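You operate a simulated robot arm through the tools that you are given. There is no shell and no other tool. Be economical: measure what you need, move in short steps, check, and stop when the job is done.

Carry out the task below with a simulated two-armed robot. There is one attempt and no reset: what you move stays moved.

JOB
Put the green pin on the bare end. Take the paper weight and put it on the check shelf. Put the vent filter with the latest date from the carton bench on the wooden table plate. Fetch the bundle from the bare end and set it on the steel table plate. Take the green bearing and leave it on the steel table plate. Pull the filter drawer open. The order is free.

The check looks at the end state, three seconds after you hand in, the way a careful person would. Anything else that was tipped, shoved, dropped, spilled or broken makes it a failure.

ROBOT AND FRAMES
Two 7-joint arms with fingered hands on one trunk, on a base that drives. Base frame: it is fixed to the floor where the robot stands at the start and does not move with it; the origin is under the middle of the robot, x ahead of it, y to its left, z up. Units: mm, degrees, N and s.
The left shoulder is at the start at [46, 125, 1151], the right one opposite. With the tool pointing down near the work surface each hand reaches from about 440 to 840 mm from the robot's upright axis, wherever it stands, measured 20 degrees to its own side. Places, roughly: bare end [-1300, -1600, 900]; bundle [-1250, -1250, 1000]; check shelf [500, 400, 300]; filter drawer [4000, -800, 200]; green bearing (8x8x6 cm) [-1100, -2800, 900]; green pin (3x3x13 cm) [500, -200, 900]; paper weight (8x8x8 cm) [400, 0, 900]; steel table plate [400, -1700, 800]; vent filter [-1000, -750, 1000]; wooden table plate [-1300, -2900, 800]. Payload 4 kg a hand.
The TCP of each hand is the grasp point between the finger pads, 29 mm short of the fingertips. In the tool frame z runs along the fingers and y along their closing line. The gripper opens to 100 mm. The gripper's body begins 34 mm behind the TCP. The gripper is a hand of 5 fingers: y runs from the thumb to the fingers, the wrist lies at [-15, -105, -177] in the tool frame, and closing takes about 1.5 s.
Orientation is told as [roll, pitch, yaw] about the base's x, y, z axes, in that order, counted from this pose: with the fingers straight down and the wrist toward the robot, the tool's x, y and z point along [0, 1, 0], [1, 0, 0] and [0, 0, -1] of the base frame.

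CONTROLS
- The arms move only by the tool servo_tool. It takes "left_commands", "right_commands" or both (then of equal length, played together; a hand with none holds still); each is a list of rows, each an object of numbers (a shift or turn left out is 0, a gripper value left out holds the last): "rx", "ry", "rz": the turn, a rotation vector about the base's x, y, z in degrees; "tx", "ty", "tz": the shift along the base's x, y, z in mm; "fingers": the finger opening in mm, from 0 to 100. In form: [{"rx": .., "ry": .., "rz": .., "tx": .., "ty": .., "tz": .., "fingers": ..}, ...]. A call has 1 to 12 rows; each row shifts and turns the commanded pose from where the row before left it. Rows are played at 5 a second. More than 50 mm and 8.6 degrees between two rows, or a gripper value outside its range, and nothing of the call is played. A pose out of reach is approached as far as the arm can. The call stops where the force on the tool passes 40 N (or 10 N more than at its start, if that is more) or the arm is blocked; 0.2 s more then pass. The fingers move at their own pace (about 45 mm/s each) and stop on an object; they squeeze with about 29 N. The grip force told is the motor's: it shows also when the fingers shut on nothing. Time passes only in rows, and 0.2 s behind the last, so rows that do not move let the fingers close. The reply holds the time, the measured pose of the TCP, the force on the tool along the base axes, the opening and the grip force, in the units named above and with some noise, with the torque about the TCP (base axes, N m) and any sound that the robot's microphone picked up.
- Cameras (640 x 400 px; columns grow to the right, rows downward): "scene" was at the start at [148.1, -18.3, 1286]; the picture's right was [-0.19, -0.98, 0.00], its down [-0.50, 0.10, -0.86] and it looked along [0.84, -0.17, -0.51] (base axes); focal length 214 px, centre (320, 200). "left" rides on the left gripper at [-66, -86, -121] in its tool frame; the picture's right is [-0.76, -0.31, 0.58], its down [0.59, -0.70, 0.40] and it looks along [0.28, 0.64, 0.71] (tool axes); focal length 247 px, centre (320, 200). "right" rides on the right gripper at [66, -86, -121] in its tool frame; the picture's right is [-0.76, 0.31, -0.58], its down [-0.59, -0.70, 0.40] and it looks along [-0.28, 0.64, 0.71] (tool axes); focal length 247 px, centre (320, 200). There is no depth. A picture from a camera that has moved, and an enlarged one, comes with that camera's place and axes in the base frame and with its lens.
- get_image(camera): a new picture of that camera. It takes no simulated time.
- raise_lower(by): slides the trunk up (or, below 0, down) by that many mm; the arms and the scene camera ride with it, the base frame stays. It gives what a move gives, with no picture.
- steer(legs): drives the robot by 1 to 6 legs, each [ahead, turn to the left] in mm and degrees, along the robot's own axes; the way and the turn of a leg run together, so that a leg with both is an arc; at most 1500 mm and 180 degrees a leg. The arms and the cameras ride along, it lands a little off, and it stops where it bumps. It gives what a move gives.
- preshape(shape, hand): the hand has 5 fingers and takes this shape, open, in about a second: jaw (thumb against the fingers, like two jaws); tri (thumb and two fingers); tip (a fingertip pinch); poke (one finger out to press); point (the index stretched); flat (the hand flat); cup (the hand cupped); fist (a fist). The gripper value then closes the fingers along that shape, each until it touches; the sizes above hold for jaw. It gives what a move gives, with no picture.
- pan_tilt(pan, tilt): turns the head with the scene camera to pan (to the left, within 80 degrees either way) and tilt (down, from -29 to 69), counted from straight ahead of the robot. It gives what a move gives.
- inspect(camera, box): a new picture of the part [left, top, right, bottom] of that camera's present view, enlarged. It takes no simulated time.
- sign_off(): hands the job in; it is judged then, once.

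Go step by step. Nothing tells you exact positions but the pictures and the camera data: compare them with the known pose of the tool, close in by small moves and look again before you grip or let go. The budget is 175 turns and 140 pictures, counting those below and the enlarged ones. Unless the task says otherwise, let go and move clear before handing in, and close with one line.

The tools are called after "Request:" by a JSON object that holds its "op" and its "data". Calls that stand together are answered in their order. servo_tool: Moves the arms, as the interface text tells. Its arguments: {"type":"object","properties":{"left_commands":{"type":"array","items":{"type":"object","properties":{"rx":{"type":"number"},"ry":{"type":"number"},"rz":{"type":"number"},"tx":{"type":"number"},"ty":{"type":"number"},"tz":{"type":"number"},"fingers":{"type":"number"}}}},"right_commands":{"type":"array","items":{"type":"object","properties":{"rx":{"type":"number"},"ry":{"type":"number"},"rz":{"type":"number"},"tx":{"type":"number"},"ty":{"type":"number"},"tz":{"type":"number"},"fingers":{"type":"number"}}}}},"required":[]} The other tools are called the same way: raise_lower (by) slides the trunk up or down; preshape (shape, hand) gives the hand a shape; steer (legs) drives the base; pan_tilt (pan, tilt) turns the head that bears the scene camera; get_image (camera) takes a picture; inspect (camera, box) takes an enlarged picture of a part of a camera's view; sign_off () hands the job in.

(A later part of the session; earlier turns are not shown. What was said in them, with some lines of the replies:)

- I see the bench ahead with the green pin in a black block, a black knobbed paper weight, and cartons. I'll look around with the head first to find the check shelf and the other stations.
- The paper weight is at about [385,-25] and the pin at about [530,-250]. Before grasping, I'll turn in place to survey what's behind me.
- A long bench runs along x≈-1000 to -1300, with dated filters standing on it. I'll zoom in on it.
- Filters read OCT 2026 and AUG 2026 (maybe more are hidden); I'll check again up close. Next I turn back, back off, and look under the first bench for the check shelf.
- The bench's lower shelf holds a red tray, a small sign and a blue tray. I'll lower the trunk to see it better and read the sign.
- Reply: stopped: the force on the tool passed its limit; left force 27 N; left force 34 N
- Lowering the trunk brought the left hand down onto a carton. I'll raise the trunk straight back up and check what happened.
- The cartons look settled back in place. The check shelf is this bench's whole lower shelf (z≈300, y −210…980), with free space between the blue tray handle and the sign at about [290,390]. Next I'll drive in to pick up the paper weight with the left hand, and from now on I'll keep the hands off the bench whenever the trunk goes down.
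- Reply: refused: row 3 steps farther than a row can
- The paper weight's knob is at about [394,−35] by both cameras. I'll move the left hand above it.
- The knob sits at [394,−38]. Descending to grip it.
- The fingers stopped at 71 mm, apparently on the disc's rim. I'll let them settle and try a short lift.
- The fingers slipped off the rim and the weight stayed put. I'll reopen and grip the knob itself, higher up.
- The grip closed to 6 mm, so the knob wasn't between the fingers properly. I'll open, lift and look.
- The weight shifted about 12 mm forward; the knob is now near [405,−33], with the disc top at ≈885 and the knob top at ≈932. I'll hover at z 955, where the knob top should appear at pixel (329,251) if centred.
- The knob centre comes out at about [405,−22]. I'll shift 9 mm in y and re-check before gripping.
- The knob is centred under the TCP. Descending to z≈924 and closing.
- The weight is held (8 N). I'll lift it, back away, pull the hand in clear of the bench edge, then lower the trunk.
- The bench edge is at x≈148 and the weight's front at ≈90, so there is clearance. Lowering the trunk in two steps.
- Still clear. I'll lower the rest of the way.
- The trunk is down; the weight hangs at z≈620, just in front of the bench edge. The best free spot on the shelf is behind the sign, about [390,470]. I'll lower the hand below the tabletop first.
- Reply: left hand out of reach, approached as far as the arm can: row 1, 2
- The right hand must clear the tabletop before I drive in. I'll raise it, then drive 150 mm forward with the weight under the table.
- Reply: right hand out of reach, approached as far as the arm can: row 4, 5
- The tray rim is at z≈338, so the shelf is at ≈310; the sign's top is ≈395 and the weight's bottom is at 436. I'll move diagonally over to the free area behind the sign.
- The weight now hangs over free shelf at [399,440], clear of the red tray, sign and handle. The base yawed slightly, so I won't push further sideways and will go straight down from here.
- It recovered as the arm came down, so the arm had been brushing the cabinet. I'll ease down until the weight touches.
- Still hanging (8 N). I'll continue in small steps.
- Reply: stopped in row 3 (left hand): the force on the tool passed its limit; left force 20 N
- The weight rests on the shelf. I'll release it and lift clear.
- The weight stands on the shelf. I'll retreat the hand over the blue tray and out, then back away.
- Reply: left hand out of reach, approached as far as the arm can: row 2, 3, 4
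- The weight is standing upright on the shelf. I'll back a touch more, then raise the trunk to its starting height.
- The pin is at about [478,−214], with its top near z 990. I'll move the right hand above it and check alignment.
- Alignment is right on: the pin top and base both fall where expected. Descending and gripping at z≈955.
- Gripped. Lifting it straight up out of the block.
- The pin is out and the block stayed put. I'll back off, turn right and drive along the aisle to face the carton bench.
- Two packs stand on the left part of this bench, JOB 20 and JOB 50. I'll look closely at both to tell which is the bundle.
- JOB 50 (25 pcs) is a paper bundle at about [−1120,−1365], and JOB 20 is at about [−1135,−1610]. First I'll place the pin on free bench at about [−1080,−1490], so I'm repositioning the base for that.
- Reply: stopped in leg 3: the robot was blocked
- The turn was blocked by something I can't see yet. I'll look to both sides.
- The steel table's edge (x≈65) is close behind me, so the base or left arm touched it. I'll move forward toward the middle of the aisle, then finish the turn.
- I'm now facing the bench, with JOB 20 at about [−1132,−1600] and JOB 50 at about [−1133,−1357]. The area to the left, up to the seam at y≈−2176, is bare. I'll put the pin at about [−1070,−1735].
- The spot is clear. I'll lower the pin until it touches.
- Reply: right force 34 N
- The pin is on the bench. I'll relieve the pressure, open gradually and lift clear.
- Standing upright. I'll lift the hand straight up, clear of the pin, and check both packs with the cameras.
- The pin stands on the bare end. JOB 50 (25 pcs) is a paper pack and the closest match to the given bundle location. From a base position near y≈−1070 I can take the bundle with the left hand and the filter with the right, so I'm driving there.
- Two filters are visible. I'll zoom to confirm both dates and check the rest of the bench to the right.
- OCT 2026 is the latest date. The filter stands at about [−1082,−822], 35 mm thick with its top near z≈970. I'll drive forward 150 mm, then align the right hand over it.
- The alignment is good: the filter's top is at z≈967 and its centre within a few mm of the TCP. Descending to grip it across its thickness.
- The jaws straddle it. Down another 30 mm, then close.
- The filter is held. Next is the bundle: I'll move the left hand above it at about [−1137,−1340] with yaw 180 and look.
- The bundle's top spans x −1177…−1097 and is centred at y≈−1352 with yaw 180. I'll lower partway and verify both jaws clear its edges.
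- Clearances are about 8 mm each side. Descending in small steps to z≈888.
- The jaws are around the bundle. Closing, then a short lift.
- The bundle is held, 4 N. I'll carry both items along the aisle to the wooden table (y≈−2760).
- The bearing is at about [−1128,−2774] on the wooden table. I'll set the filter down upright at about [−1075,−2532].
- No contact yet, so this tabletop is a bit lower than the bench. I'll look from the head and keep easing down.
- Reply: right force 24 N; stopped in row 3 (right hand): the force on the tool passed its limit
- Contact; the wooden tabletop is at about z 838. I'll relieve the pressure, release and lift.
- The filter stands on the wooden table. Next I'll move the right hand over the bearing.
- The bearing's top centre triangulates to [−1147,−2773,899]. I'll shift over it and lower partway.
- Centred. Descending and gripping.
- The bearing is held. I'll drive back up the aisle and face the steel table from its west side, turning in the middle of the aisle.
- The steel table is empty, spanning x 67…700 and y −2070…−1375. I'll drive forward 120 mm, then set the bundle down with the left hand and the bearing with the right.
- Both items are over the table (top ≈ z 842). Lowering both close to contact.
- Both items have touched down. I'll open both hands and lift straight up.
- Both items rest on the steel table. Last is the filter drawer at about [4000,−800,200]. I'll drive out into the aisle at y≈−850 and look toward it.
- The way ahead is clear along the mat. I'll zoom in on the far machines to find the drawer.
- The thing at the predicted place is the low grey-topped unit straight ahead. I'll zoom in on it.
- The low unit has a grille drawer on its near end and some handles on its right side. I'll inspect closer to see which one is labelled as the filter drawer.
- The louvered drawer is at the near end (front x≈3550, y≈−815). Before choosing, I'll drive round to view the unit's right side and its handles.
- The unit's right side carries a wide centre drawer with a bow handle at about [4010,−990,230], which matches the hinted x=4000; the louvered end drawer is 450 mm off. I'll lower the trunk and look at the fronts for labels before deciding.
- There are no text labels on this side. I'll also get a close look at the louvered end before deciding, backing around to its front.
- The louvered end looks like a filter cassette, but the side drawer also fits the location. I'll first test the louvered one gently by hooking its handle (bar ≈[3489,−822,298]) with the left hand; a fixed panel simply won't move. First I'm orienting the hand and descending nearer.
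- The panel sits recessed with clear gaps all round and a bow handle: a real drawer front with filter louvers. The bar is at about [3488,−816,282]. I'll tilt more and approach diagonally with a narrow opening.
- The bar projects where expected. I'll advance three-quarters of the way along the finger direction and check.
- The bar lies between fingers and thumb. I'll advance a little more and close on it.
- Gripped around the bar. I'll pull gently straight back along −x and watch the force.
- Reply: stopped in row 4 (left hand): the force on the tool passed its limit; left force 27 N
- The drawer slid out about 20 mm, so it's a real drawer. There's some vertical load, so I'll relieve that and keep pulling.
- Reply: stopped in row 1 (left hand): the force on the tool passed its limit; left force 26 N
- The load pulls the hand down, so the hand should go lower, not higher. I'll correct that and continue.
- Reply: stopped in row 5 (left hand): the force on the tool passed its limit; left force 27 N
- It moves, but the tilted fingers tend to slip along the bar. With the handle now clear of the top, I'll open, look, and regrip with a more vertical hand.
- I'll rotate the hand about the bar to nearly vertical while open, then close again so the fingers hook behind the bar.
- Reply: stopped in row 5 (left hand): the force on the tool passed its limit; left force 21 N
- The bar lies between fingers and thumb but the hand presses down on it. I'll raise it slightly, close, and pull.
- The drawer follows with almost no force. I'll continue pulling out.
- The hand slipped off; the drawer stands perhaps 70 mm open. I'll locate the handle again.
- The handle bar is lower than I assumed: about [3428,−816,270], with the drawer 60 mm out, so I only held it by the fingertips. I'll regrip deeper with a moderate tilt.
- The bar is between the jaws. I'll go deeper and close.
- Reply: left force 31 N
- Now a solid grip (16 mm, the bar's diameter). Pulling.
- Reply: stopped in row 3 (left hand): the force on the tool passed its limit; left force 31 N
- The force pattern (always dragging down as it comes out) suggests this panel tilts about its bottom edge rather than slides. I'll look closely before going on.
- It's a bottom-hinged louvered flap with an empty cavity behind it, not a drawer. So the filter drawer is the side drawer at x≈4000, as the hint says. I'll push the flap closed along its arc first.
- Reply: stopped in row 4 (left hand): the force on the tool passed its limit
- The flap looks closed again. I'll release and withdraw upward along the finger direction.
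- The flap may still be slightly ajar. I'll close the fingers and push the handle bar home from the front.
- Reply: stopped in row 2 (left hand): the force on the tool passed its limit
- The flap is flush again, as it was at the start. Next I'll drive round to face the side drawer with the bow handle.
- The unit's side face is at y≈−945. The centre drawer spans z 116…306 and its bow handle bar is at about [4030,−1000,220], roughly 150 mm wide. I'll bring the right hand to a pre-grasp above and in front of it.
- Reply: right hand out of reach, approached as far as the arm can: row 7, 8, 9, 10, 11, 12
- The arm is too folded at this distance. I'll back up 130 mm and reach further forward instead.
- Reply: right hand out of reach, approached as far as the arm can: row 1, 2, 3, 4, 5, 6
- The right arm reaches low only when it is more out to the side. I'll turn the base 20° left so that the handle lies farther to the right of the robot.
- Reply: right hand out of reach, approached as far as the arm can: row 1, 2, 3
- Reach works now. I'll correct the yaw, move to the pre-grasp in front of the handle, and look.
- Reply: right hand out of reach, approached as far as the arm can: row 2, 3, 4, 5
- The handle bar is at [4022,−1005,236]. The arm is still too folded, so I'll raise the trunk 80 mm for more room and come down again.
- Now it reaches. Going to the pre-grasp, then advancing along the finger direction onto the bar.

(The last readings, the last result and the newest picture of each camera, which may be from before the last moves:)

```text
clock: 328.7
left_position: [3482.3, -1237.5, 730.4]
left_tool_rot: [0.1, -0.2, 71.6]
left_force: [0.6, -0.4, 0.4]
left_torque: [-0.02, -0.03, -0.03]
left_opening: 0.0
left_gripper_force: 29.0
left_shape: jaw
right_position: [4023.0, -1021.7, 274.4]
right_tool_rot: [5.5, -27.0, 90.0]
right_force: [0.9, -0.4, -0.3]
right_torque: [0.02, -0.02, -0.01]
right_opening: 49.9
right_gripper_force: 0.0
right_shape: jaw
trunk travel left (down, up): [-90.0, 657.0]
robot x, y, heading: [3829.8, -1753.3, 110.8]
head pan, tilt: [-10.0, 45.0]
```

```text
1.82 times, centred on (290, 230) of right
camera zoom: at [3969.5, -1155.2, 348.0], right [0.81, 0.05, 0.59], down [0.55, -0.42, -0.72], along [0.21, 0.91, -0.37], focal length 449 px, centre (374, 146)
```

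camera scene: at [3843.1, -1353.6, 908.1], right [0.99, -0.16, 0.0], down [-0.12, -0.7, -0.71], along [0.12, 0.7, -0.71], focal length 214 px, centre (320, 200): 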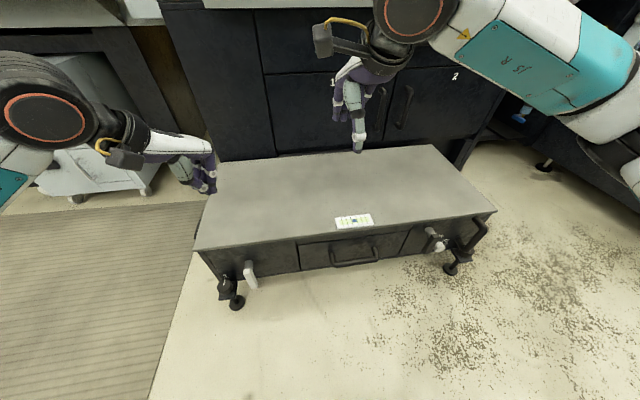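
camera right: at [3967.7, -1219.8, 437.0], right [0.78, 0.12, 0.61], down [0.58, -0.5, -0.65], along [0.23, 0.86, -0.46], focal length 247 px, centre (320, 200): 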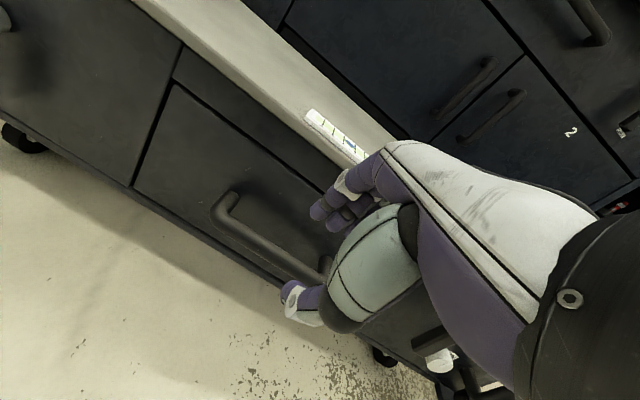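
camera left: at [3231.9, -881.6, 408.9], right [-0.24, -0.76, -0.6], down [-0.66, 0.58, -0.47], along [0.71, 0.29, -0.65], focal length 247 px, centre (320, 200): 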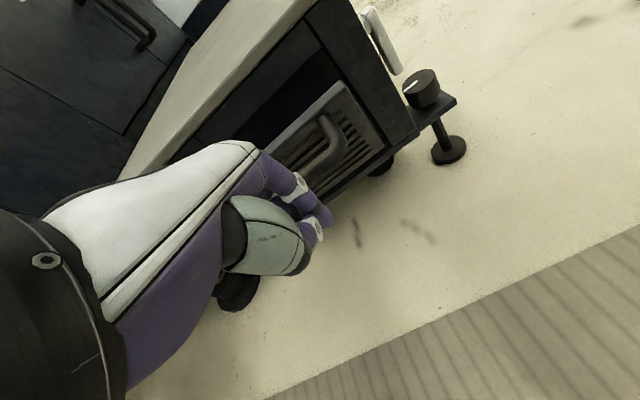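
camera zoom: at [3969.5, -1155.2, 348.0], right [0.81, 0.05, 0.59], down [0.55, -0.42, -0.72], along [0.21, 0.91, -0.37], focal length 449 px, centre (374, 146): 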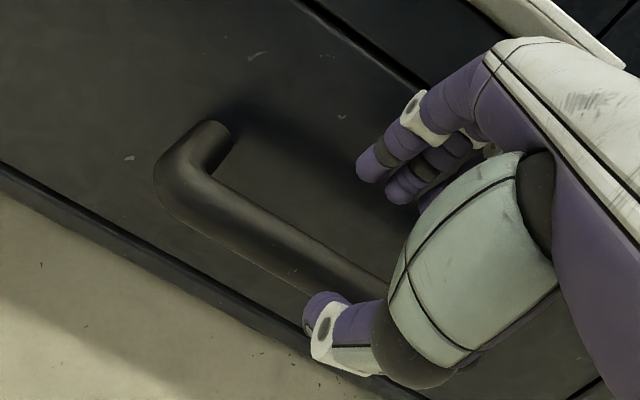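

The bar is entering the jaws. Advancing deeper and closing.

Request:
{"op": "servo_tool", "data": {"right_commands": [{"ty": 8, "tz": -16}, {"ty": 8, "tz": -16}, {"ty": 4, "tz": -8}, {}]}}

Request:
{"op": "inspect", "data": {"camera": "right", "box": [160, 120, 420, 340]}}

```text
clock: 329.7
left_position: [3483.0, -1237.3, 730.4]
left_tool_rot: [0.0, -0.3, 71.6]
left_force: [0.2, -0.3, -0.1]
left_torque: [0.0, 0.01, 0.0]
left_opening: 0.0
left_gripper_force: 29.4
left_shape: jaw
right_position: [4023.0, -1005.0, 249.2]
right_tool_rot: [5.7, -26.9, 90.0]
right_force: [0.0, 0.3, 0.2]
right_torque: [-0.02, 0.0, 0.0]
right_opening: 50.1
right_gripper_force: 0.0
right_shape: jaw
right hand out of reach, approached as far as the arm can: row 2, 3
trunk travel left (down, up): [-90.0, 657.0]
robot x, y, heading: [3829.6, -1749.7, 110.7]
head pan, tilt: [-10.0, 45.0]
```

```text
1.82 times, centred on (290, 230) of right
camera zoom: at [3970.5, -1138.8, 323.8], right [0.81, 0.05, 0.58], down [0.55, -0.42, -0.72], along [0.21, 0.91, -0.37], focal length 449 px, centre (374, 146)
```

zoom: 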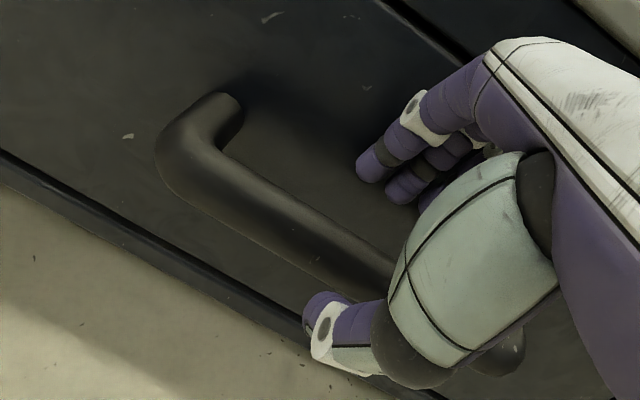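

Out of arm travel by a few mm. I'll lower the trunk 20 mm to bring the bar deeper, then close.

Request:
{"op": "raise_lower", "data": {"by": -18}}

Request:
{"op": "servo_tool", "data": {"right_commands": [{"fingers": 0}, {}, {}, {}, {}, {}]}}

Request:
{"op": "inspect", "data": {"camera": "right", "box": [160, 120, 420, 340]}}

```text
clock: 330.4
left_position: [3482.7, -1237.4, 712.1]
left_tool_rot: [0.2, -0.3, 71.5]
left_force: [0.0, 0.5, -0.8]
left_torque: [-0.02, 0.0, 0.0]
left_opening: 0.0
left_gripper_force: 28.6
left_shape: jaw
right_position: [4023.0, -1006.4, 232.4]
right_tool_rot: [5.5, -26.8, 90.0]
right_force: [-0.3, 0.3, -1.0]
right_torque: [-0.04, 0.02, -0.01]
right_opening: 50.0
right_gripper_force: 0.0
right_shape: jaw
trunk travel left (down, up): [-72.0, 675.0]
robot x, y, heading: [3835.2, -1752.8, 110.9]
head pan, tilt: [-10.0, 45.0]
```

```text
clock: 331.8
left_position: [3482.6, -1237.0, 713.1]
left_tool_rot: [0.0, -0.3, 71.6]
left_force: [0.3, -0.6, 1.1]
left_torque: [0.05, 0.0, -0.02]
left_opening: 0.1
left_gripper_force: 28.7
left_shape: jaw
right_position: [4023.3, -1006.7, 229.8]
right_tool_rot: [5.6, -26.8, 90.0]
right_force: [0.7, 2.4, -2.1]
right_torque: [0.05, -0.09, 0.13]
right_opening: 15.0
right_gripper_force: 28.9
right_shape: jaw
trunk travel left (down, up): [-72.0, 675.0]
robot x, y, heading: [3831.0, -1752.0, 110.7]
head pan, tilt: [-10.0, 45.0]
```

```text
1.82 times, centred on (290, 230) of right
camera zoom: at [3970.3, -1139.3, 306.0], right [0.81, 0.05, 0.58], down [0.55, -0.42, -0.72], along [0.21, 0.91, -0.37], focal length 449 px, centre (374, 146)
```

zoom: 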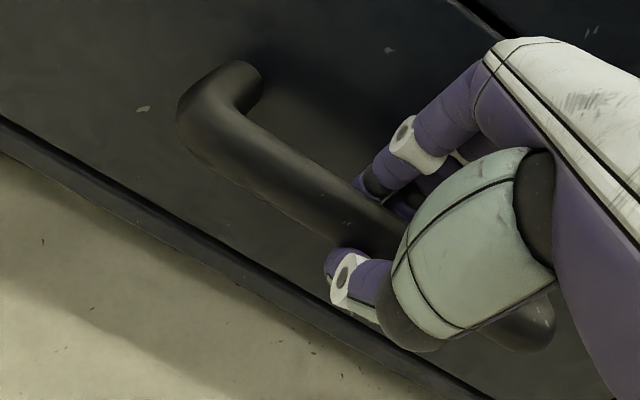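

Gripped (15 mm). Pulling straight out along −y in small steps.

Request:
{"op": "servo_tool", "data": {"right_commands": [{"ty": -6}, {"ty": -6}, {"ty": -6}, {"ty": -6}, {"ty": -6}, {}]}}

```text
clock: 333.2
left_position: [3481.3, -1237.8, 713.1]
left_tool_rot: [0.1, -0.3, 71.7]
left_force: [0.0, -0.1, 0.3]
left_torque: [0.02, -0.01, -0.01]
left_opening: 0.0
left_gripper_force: 29.1
left_shape: jaw
right_position: [4023.1, -1036.0, 231.9]
right_tool_rot: [5.6, -26.9, 90.0]
right_force: [1.1, 0.8, -1.2]
right_torque: [0.0, -0.12, 0.13]
right_opening: 14.8
right_gripper_force: 28.4
right_shape: jaw
trunk travel left (down, up): [-72.0, 675.0]
robot x, y, heading: [3834.3, -1753.1, 110.7]
head pan, tilt: [-10.0, 45.0]
```

Request:
{"op": "servo_tool", "data": {"right_commands": [{"ty": -10}, {"ty": -10}, {"ty": -10}, {"ty": -10}, {"ty": -10}, {}]}}

Request:
{"op": "get_image", "data": {"camera": "scene"}}

```text
clock: 334.6
left_position: [3482.4, -1238.1, 711.7]
left_tool_rot: [0.0, -0.1, 71.6]
left_force: [-0.5, -0.5, 0.4]
left_torque: [0.0, -0.02, 0.0]
left_opening: 0.0
left_gripper_force: 29.7
left_shape: jaw
right_position: [4023.8, -1087.0, 231.2]
right_tool_rot: [5.7, -26.8, 90.0]
right_force: [-3.1, 0.5, -1.6]
right_torque: [0.01, -0.08, 0.16]
right_opening: 14.6
right_gripper_force: 29.1
right_shape: jaw
trunk travel left (down, up): [-72.0, 675.0]
robot x, y, heading: [3829.6, -1751.5, 110.4]
head pan, tilt: [-10.0, 45.0]
```

```text
6 pictures are left
camera scene: at [3761.2, -1524.6, 974.6], right [0.98, 0.19, 0.0], down [0.13, -0.7, -0.71], along [-0.13, 0.69, -0.71], focal length 214 px, centre (320, 200)
```

scene: 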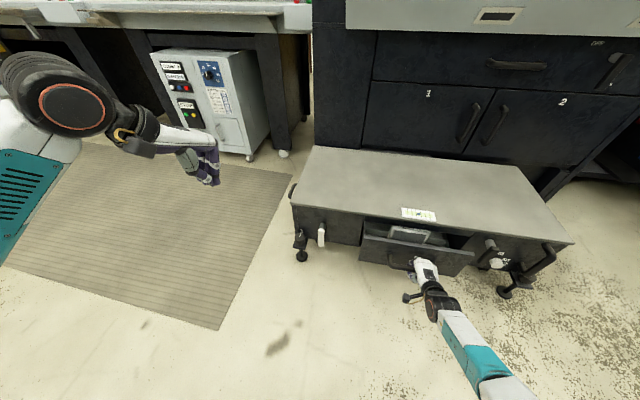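

It is a true sliding drawer with a filter cartridge inside, so this is the right one. Continuing to pull.

Request:
{"op": "servo_tool", "data": {"right_commands": [{"ty": -12}, {"ty": -12}, {"ty": -12}, {"ty": -12}, {"ty": -12}, {"ty": -12}, {}]}}

Request:
{"op": "servo_tool", "data": {"right_commands": [{"ty": -12}, {"ty": -12}, {"ty": -12}, {"ty": -12}, {"ty": -12}, {"ty": -12}, {}]}}

```text
clock: 336.2
left_position: [3481.2, -1237.8, 713.1]
left_tool_rot: [0.1, -0.3, 71.6]
left_force: [-0.4, -0.5, 0.9]
left_torque: [-0.01, -0.02, -0.01]
left_opening: 0.0
left_gripper_force: 28.6
left_shape: jaw
right_position: [4022.7, -1158.2, 231.1]
right_tool_rot: [5.5, -26.9, 90.0]
right_force: [-5.1, -0.6, -1.9]
right_torque: [0.01, -0.05, 0.22]
right_opening: 14.6
right_gripper_force: 29.4
right_shape: jaw
trunk travel left (down, up): [-72.0, 675.0]
robot x, y, heading: [3827.9, -1751.9, 110.7]
head pan, tilt: [-10.0, 45.0]
```

```text
clock: 337.8
left_position: [3482.6, -1238.1, 712.6]
left_tool_rot: [0.1, -0.2, 71.6]
left_force: [-0.2, -0.5, -0.9]
left_torque: [-0.01, 0.02, 0.02]
left_opening: 0.0
left_gripper_force: 28.8
left_shape: jaw
right_position: [4024.4, -1229.8, 230.6]
right_tool_rot: [6.3, -26.8, 90.1]
right_force: [-23.5, 0.4, 0.6]
right_torque: [0.02, 0.16, 0.52]
right_opening: 14.9
right_gripper_force: 28.7
right_shape: jaw
right hand out of reach, approached as far as the arm can: row 6
trunk travel left (down, up): [-72.0, 675.0]
robot x, y, heading: [3829.4, -1750.9, 110.9]
head pan, tilt: [-10.0, 45.0]
```

Request:
{"op": "inspect", "data": {"camera": "scene", "box": [270, 130, 590, 380]}}

```text
1.60 times, centred on (430, 255) of scene
camera zoom: at [3760.8, -1524.8, 974.7], right [0.98, 0.19, 0.0], down [0.13, -0.69, -0.71], along [-0.13, 0.69, -0.71], focal length 343 px, centre (144, 112)
```

zoom: 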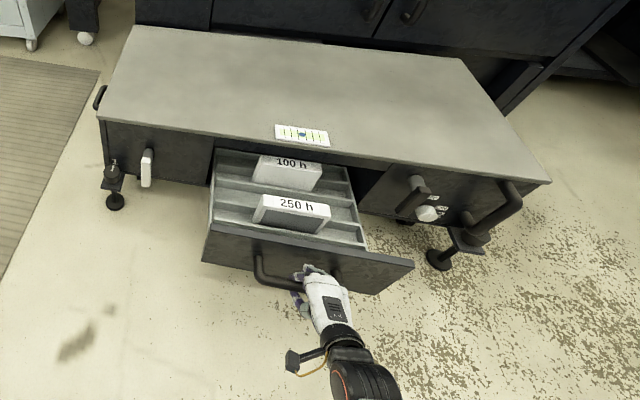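

The drawer holds the filters ("100 h", "250 h") and is about 220 mm out. I'll draw it a little further by easing the base back with the grip kept.

Request:
{"op": "steer", "data": {"legs": [[-35, 0]]}}

Request:
{"op": "servo_tool", "data": {"right_commands": [{"tx": -6}, {"tx": -6}, {}]}}

```text
clock: 338.6
left_position: [3499.4, -1271.6, 711.5]
left_tool_rot: [0.2, -0.2, 71.2]
left_force: [-0.1, 0.1, 0.0]
left_torque: [0.0, 0.02, 0.0]
left_opening: 0.2
left_gripper_force: 29.4
left_shape: jaw
right_position: [4039.8, -1267.1, 228.4]
right_tool_rot: [6.4, -26.4, 90.0]
right_force: [-33.8, -4.1, -5.4]
right_torque: [-0.11, 0.21, 0.66]
right_opening: 15.0
right_gripper_force: 28.5
right_shape: jaw
trunk travel left (down, up): [-72.0, 675.0]
robot x, y, heading: [3844.9, -1788.9, 110.5]
head pan, tilt: [-10.0, 45.0]
```

```text
clock: 339.4
left_position: [3498.7, -1272.4, 711.9]
left_tool_rot: [0.1, -0.2, 71.2]
left_force: [0.1, -0.5, -0.2]
left_torque: [0.0, -0.01, -0.01]
left_opening: 0.0
left_gripper_force: 28.6
left_shape: jaw
right_position: [4032.9, -1268.0, 228.0]
right_tool_rot: [6.8, -26.4, 90.0]
right_force: [14.6, -3.5, -0.3]
right_torque: [-0.13, -0.2, 0.07]
right_opening: 14.6
right_gripper_force: 29.3
right_shape: jaw
right hand out of reach, approached as far as the arm can: row 2
trunk travel left (down, up): [-72.0, 675.0]
robot x, y, heading: [3845.6, -1790.0, 110.5]
head pan, tilt: [-10.0, 45.0]
```

It still slides freely (261 mm out). One more short pull, then a check.

Request:
{"op": "steer", "data": {"legs": [[-35, 0]]}}

Request:
{"op": "inspect", "data": {"camera": "scene", "box": [240, 100, 600, 380]}}

```text
clock: 340.3
left_position: [3512.0, -1305.1, 712.7]
left_tool_rot: [0.1, -0.2, 71.3]
left_force: [-0.4, -1.1, -0.2]
left_torque: [-0.02, -0.01, 0.01]
left_opening: 0.0
left_gripper_force: 29.3
left_shape: jaw
right_position: [4038.7, -1302.9, 227.3]
right_tool_rot: [7.3, -26.4, 90.1]
right_force: [-33.6, -3.3, -5.1]
right_torque: [-0.15, 0.23, 0.63]
right_opening: 14.5
right_gripper_force: 29.1
right_shape: jaw
trunk travel left (down, up): [-72.0, 675.0]
robot x, y, heading: [3856.5, -1823.5, 110.9]
head pan, tilt: [-10.0, 45.0]
```

```text
1.43 times, centred on (420, 240) of scene
camera zoom: at [3787.8, -1594.6, 974.6], right [0.98, 0.18, 0.0], down [0.13, -0.7, -0.71], along [-0.13, 0.69, -0.71], focal length 306 px, centre (177, 143)
```

zoom: 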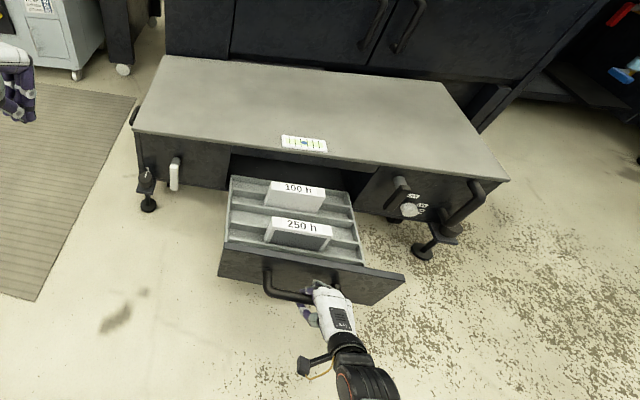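

The filter drawer is fully drawn out and the unit hasn't moved. I'll relax the side load, release, and withdraw upward without dragging the drawer.

Request:
{"op": "servo_tool", "data": {"right_commands": [{"tx": -5}, {"tx": -4}, {"fingers": 40}, {}, {}, {"ty": -6, "tz": 14}, {"ty": -10, "tz": 22}, {"ty": -15, "tz": 30}, {"ty": -20, "tz": 40}, {"ty": -20, "tz": 40}]}}

Request:
{"op": "inspect", "data": {"camera": "scene", "box": [240, 100, 600, 380]}}

```text
clock: 342.5
left_position: [3511.9, -1306.1, 712.7]
left_tool_rot: [0.0, -0.2, 71.2]
left_force: [-1.1, -0.2, -0.1]
left_torque: [-0.01, 0.05, -0.01]
left_opening: 0.0
left_gripper_force: 28.7
left_shape: jaw
right_position: [4042.6, -1371.8, 372.3]
right_tool_rot: [7.8, -26.4, 90.2]
right_force: [0.2, -0.2, -0.1]
right_torque: [0.01, 0.02, -0.01]
right_opening: 39.8
right_gripper_force: 0.1
right_shape: jaw
right hand out of reach, approached as far as the arm can: row 6, 7, 8
trunk travel left (down, up): [-72.0, 675.0]
robot x, y, heading: [3857.6, -1823.7, 110.5]
head pan, tilt: [-10.0, 45.0]
```

```text
1.43 times, centred on (420, 240) of scene
camera zoom: at [3788.3, -1594.8, 974.7], right [0.98, 0.18, 0.0], down [0.13, -0.7, -0.71], along [-0.13, 0.69, -0.71], focal length 306 px, centre (177, 143)
```

zoom: 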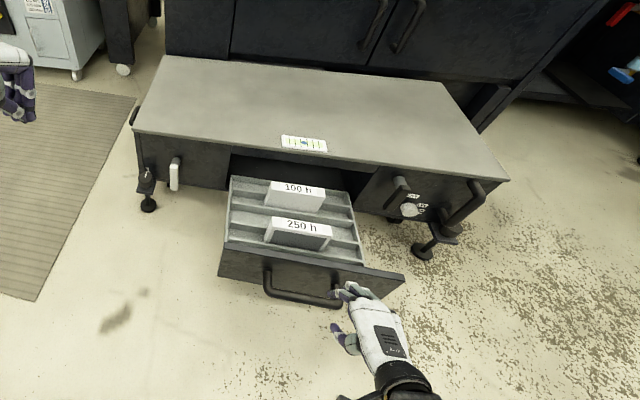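

The drawer stays open and the hand is free. I'll lift and back clear, then hand in.

Request:
{"op": "servo_tool", "data": {"right_commands": [{"ty": -20, "tz": 40}, {"ty": -20, "tz": 40}, {"tz": 40}]}}

Request:
{"op": "steer", "data": {"legs": [[-120, 0]]}}

Request:
{"op": "get_image", "data": {"camera": "scene"}}

```text
clock: 343.3
left_position: [3512.0, -1305.8, 712.2]
left_tool_rot: [0.1, -0.2, 71.2]
left_force: [0.2, 0.2, -0.1]
left_torque: [0.02, -0.01, -0.01]
left_opening: 0.2
left_gripper_force: 28.9
left_shape: jaw
right_position: [4041.7, -1412.2, 493.3]
right_tool_rot: [7.3, -26.4, 90.2]
right_force: [-0.9, -0.3, 0.1]
right_torque: [0.01, 0.01, 0.01]
right_opening: 39.8
right_gripper_force: 0.1
right_shape: jaw
trunk travel left (down, up): [-72.0, 675.0]
robot x, y, heading: [3858.0, -1821.4, 110.5]
head pan, tilt: [-10.0, 45.0]
```

```text
clock: 344.5
left_position: [3553.1, -1417.9, 713.9]
left_tool_rot: [0.1, -0.2, 71.3]
left_force: [0.0, -0.7, -0.5]
left_torque: [-0.02, -0.03, 0.0]
left_opening: 0.0
left_gripper_force: 29.4
left_shape: jaw
right_position: [4083.7, -1522.5, 492.1]
right_tool_rot: [7.5, -26.4, 90.3]
right_force: [1.2, -0.6, 0.2]
right_torque: [-0.02, 0.0, -0.01]
right_opening: 39.7
right_gripper_force: 0.0
right_shape: jaw
trunk travel left (down, up): [-72.0, 675.0]
robot x, y, heading: [3897.8, -1932.7, 110.7]
head pan, tilt: [-10.0, 45.0]
```

```text
2 pictures are left
camera scene: at [3830.1, -1706.5, 974.6], right [0.98, 0.19, 0.0], down [0.13, -0.7, -0.71], along [-0.13, 0.69, -0.71], focal length 214 px, centre (320, 200)
```

scene: 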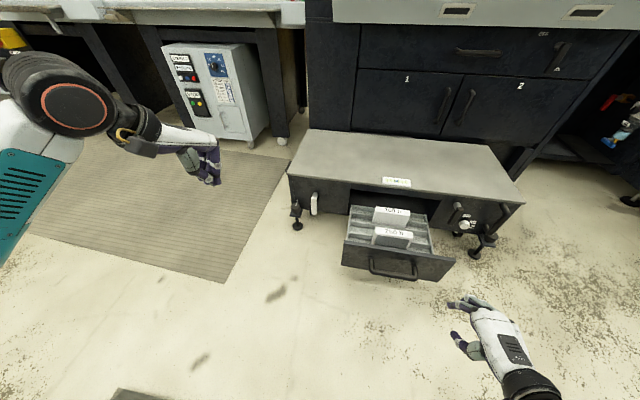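

The drawer is open with its filters in place, both hands are empty, and the robot stands clear. Handing in.

Request:
{"op": "sign_off", "data": {}}

```text
The job is handed in.
```

All six items are done and handed in: the pin is on the bare end, the paper weight on the check shelf, the OCT 2026 filter on the wooden table, the JOB 50 bundle and the green bearing on the steel table, and the filter drawer is open; along the way I pressed a hand onto one carton, and I opened the unit's louvered flap by mistake and pushed it shut again.
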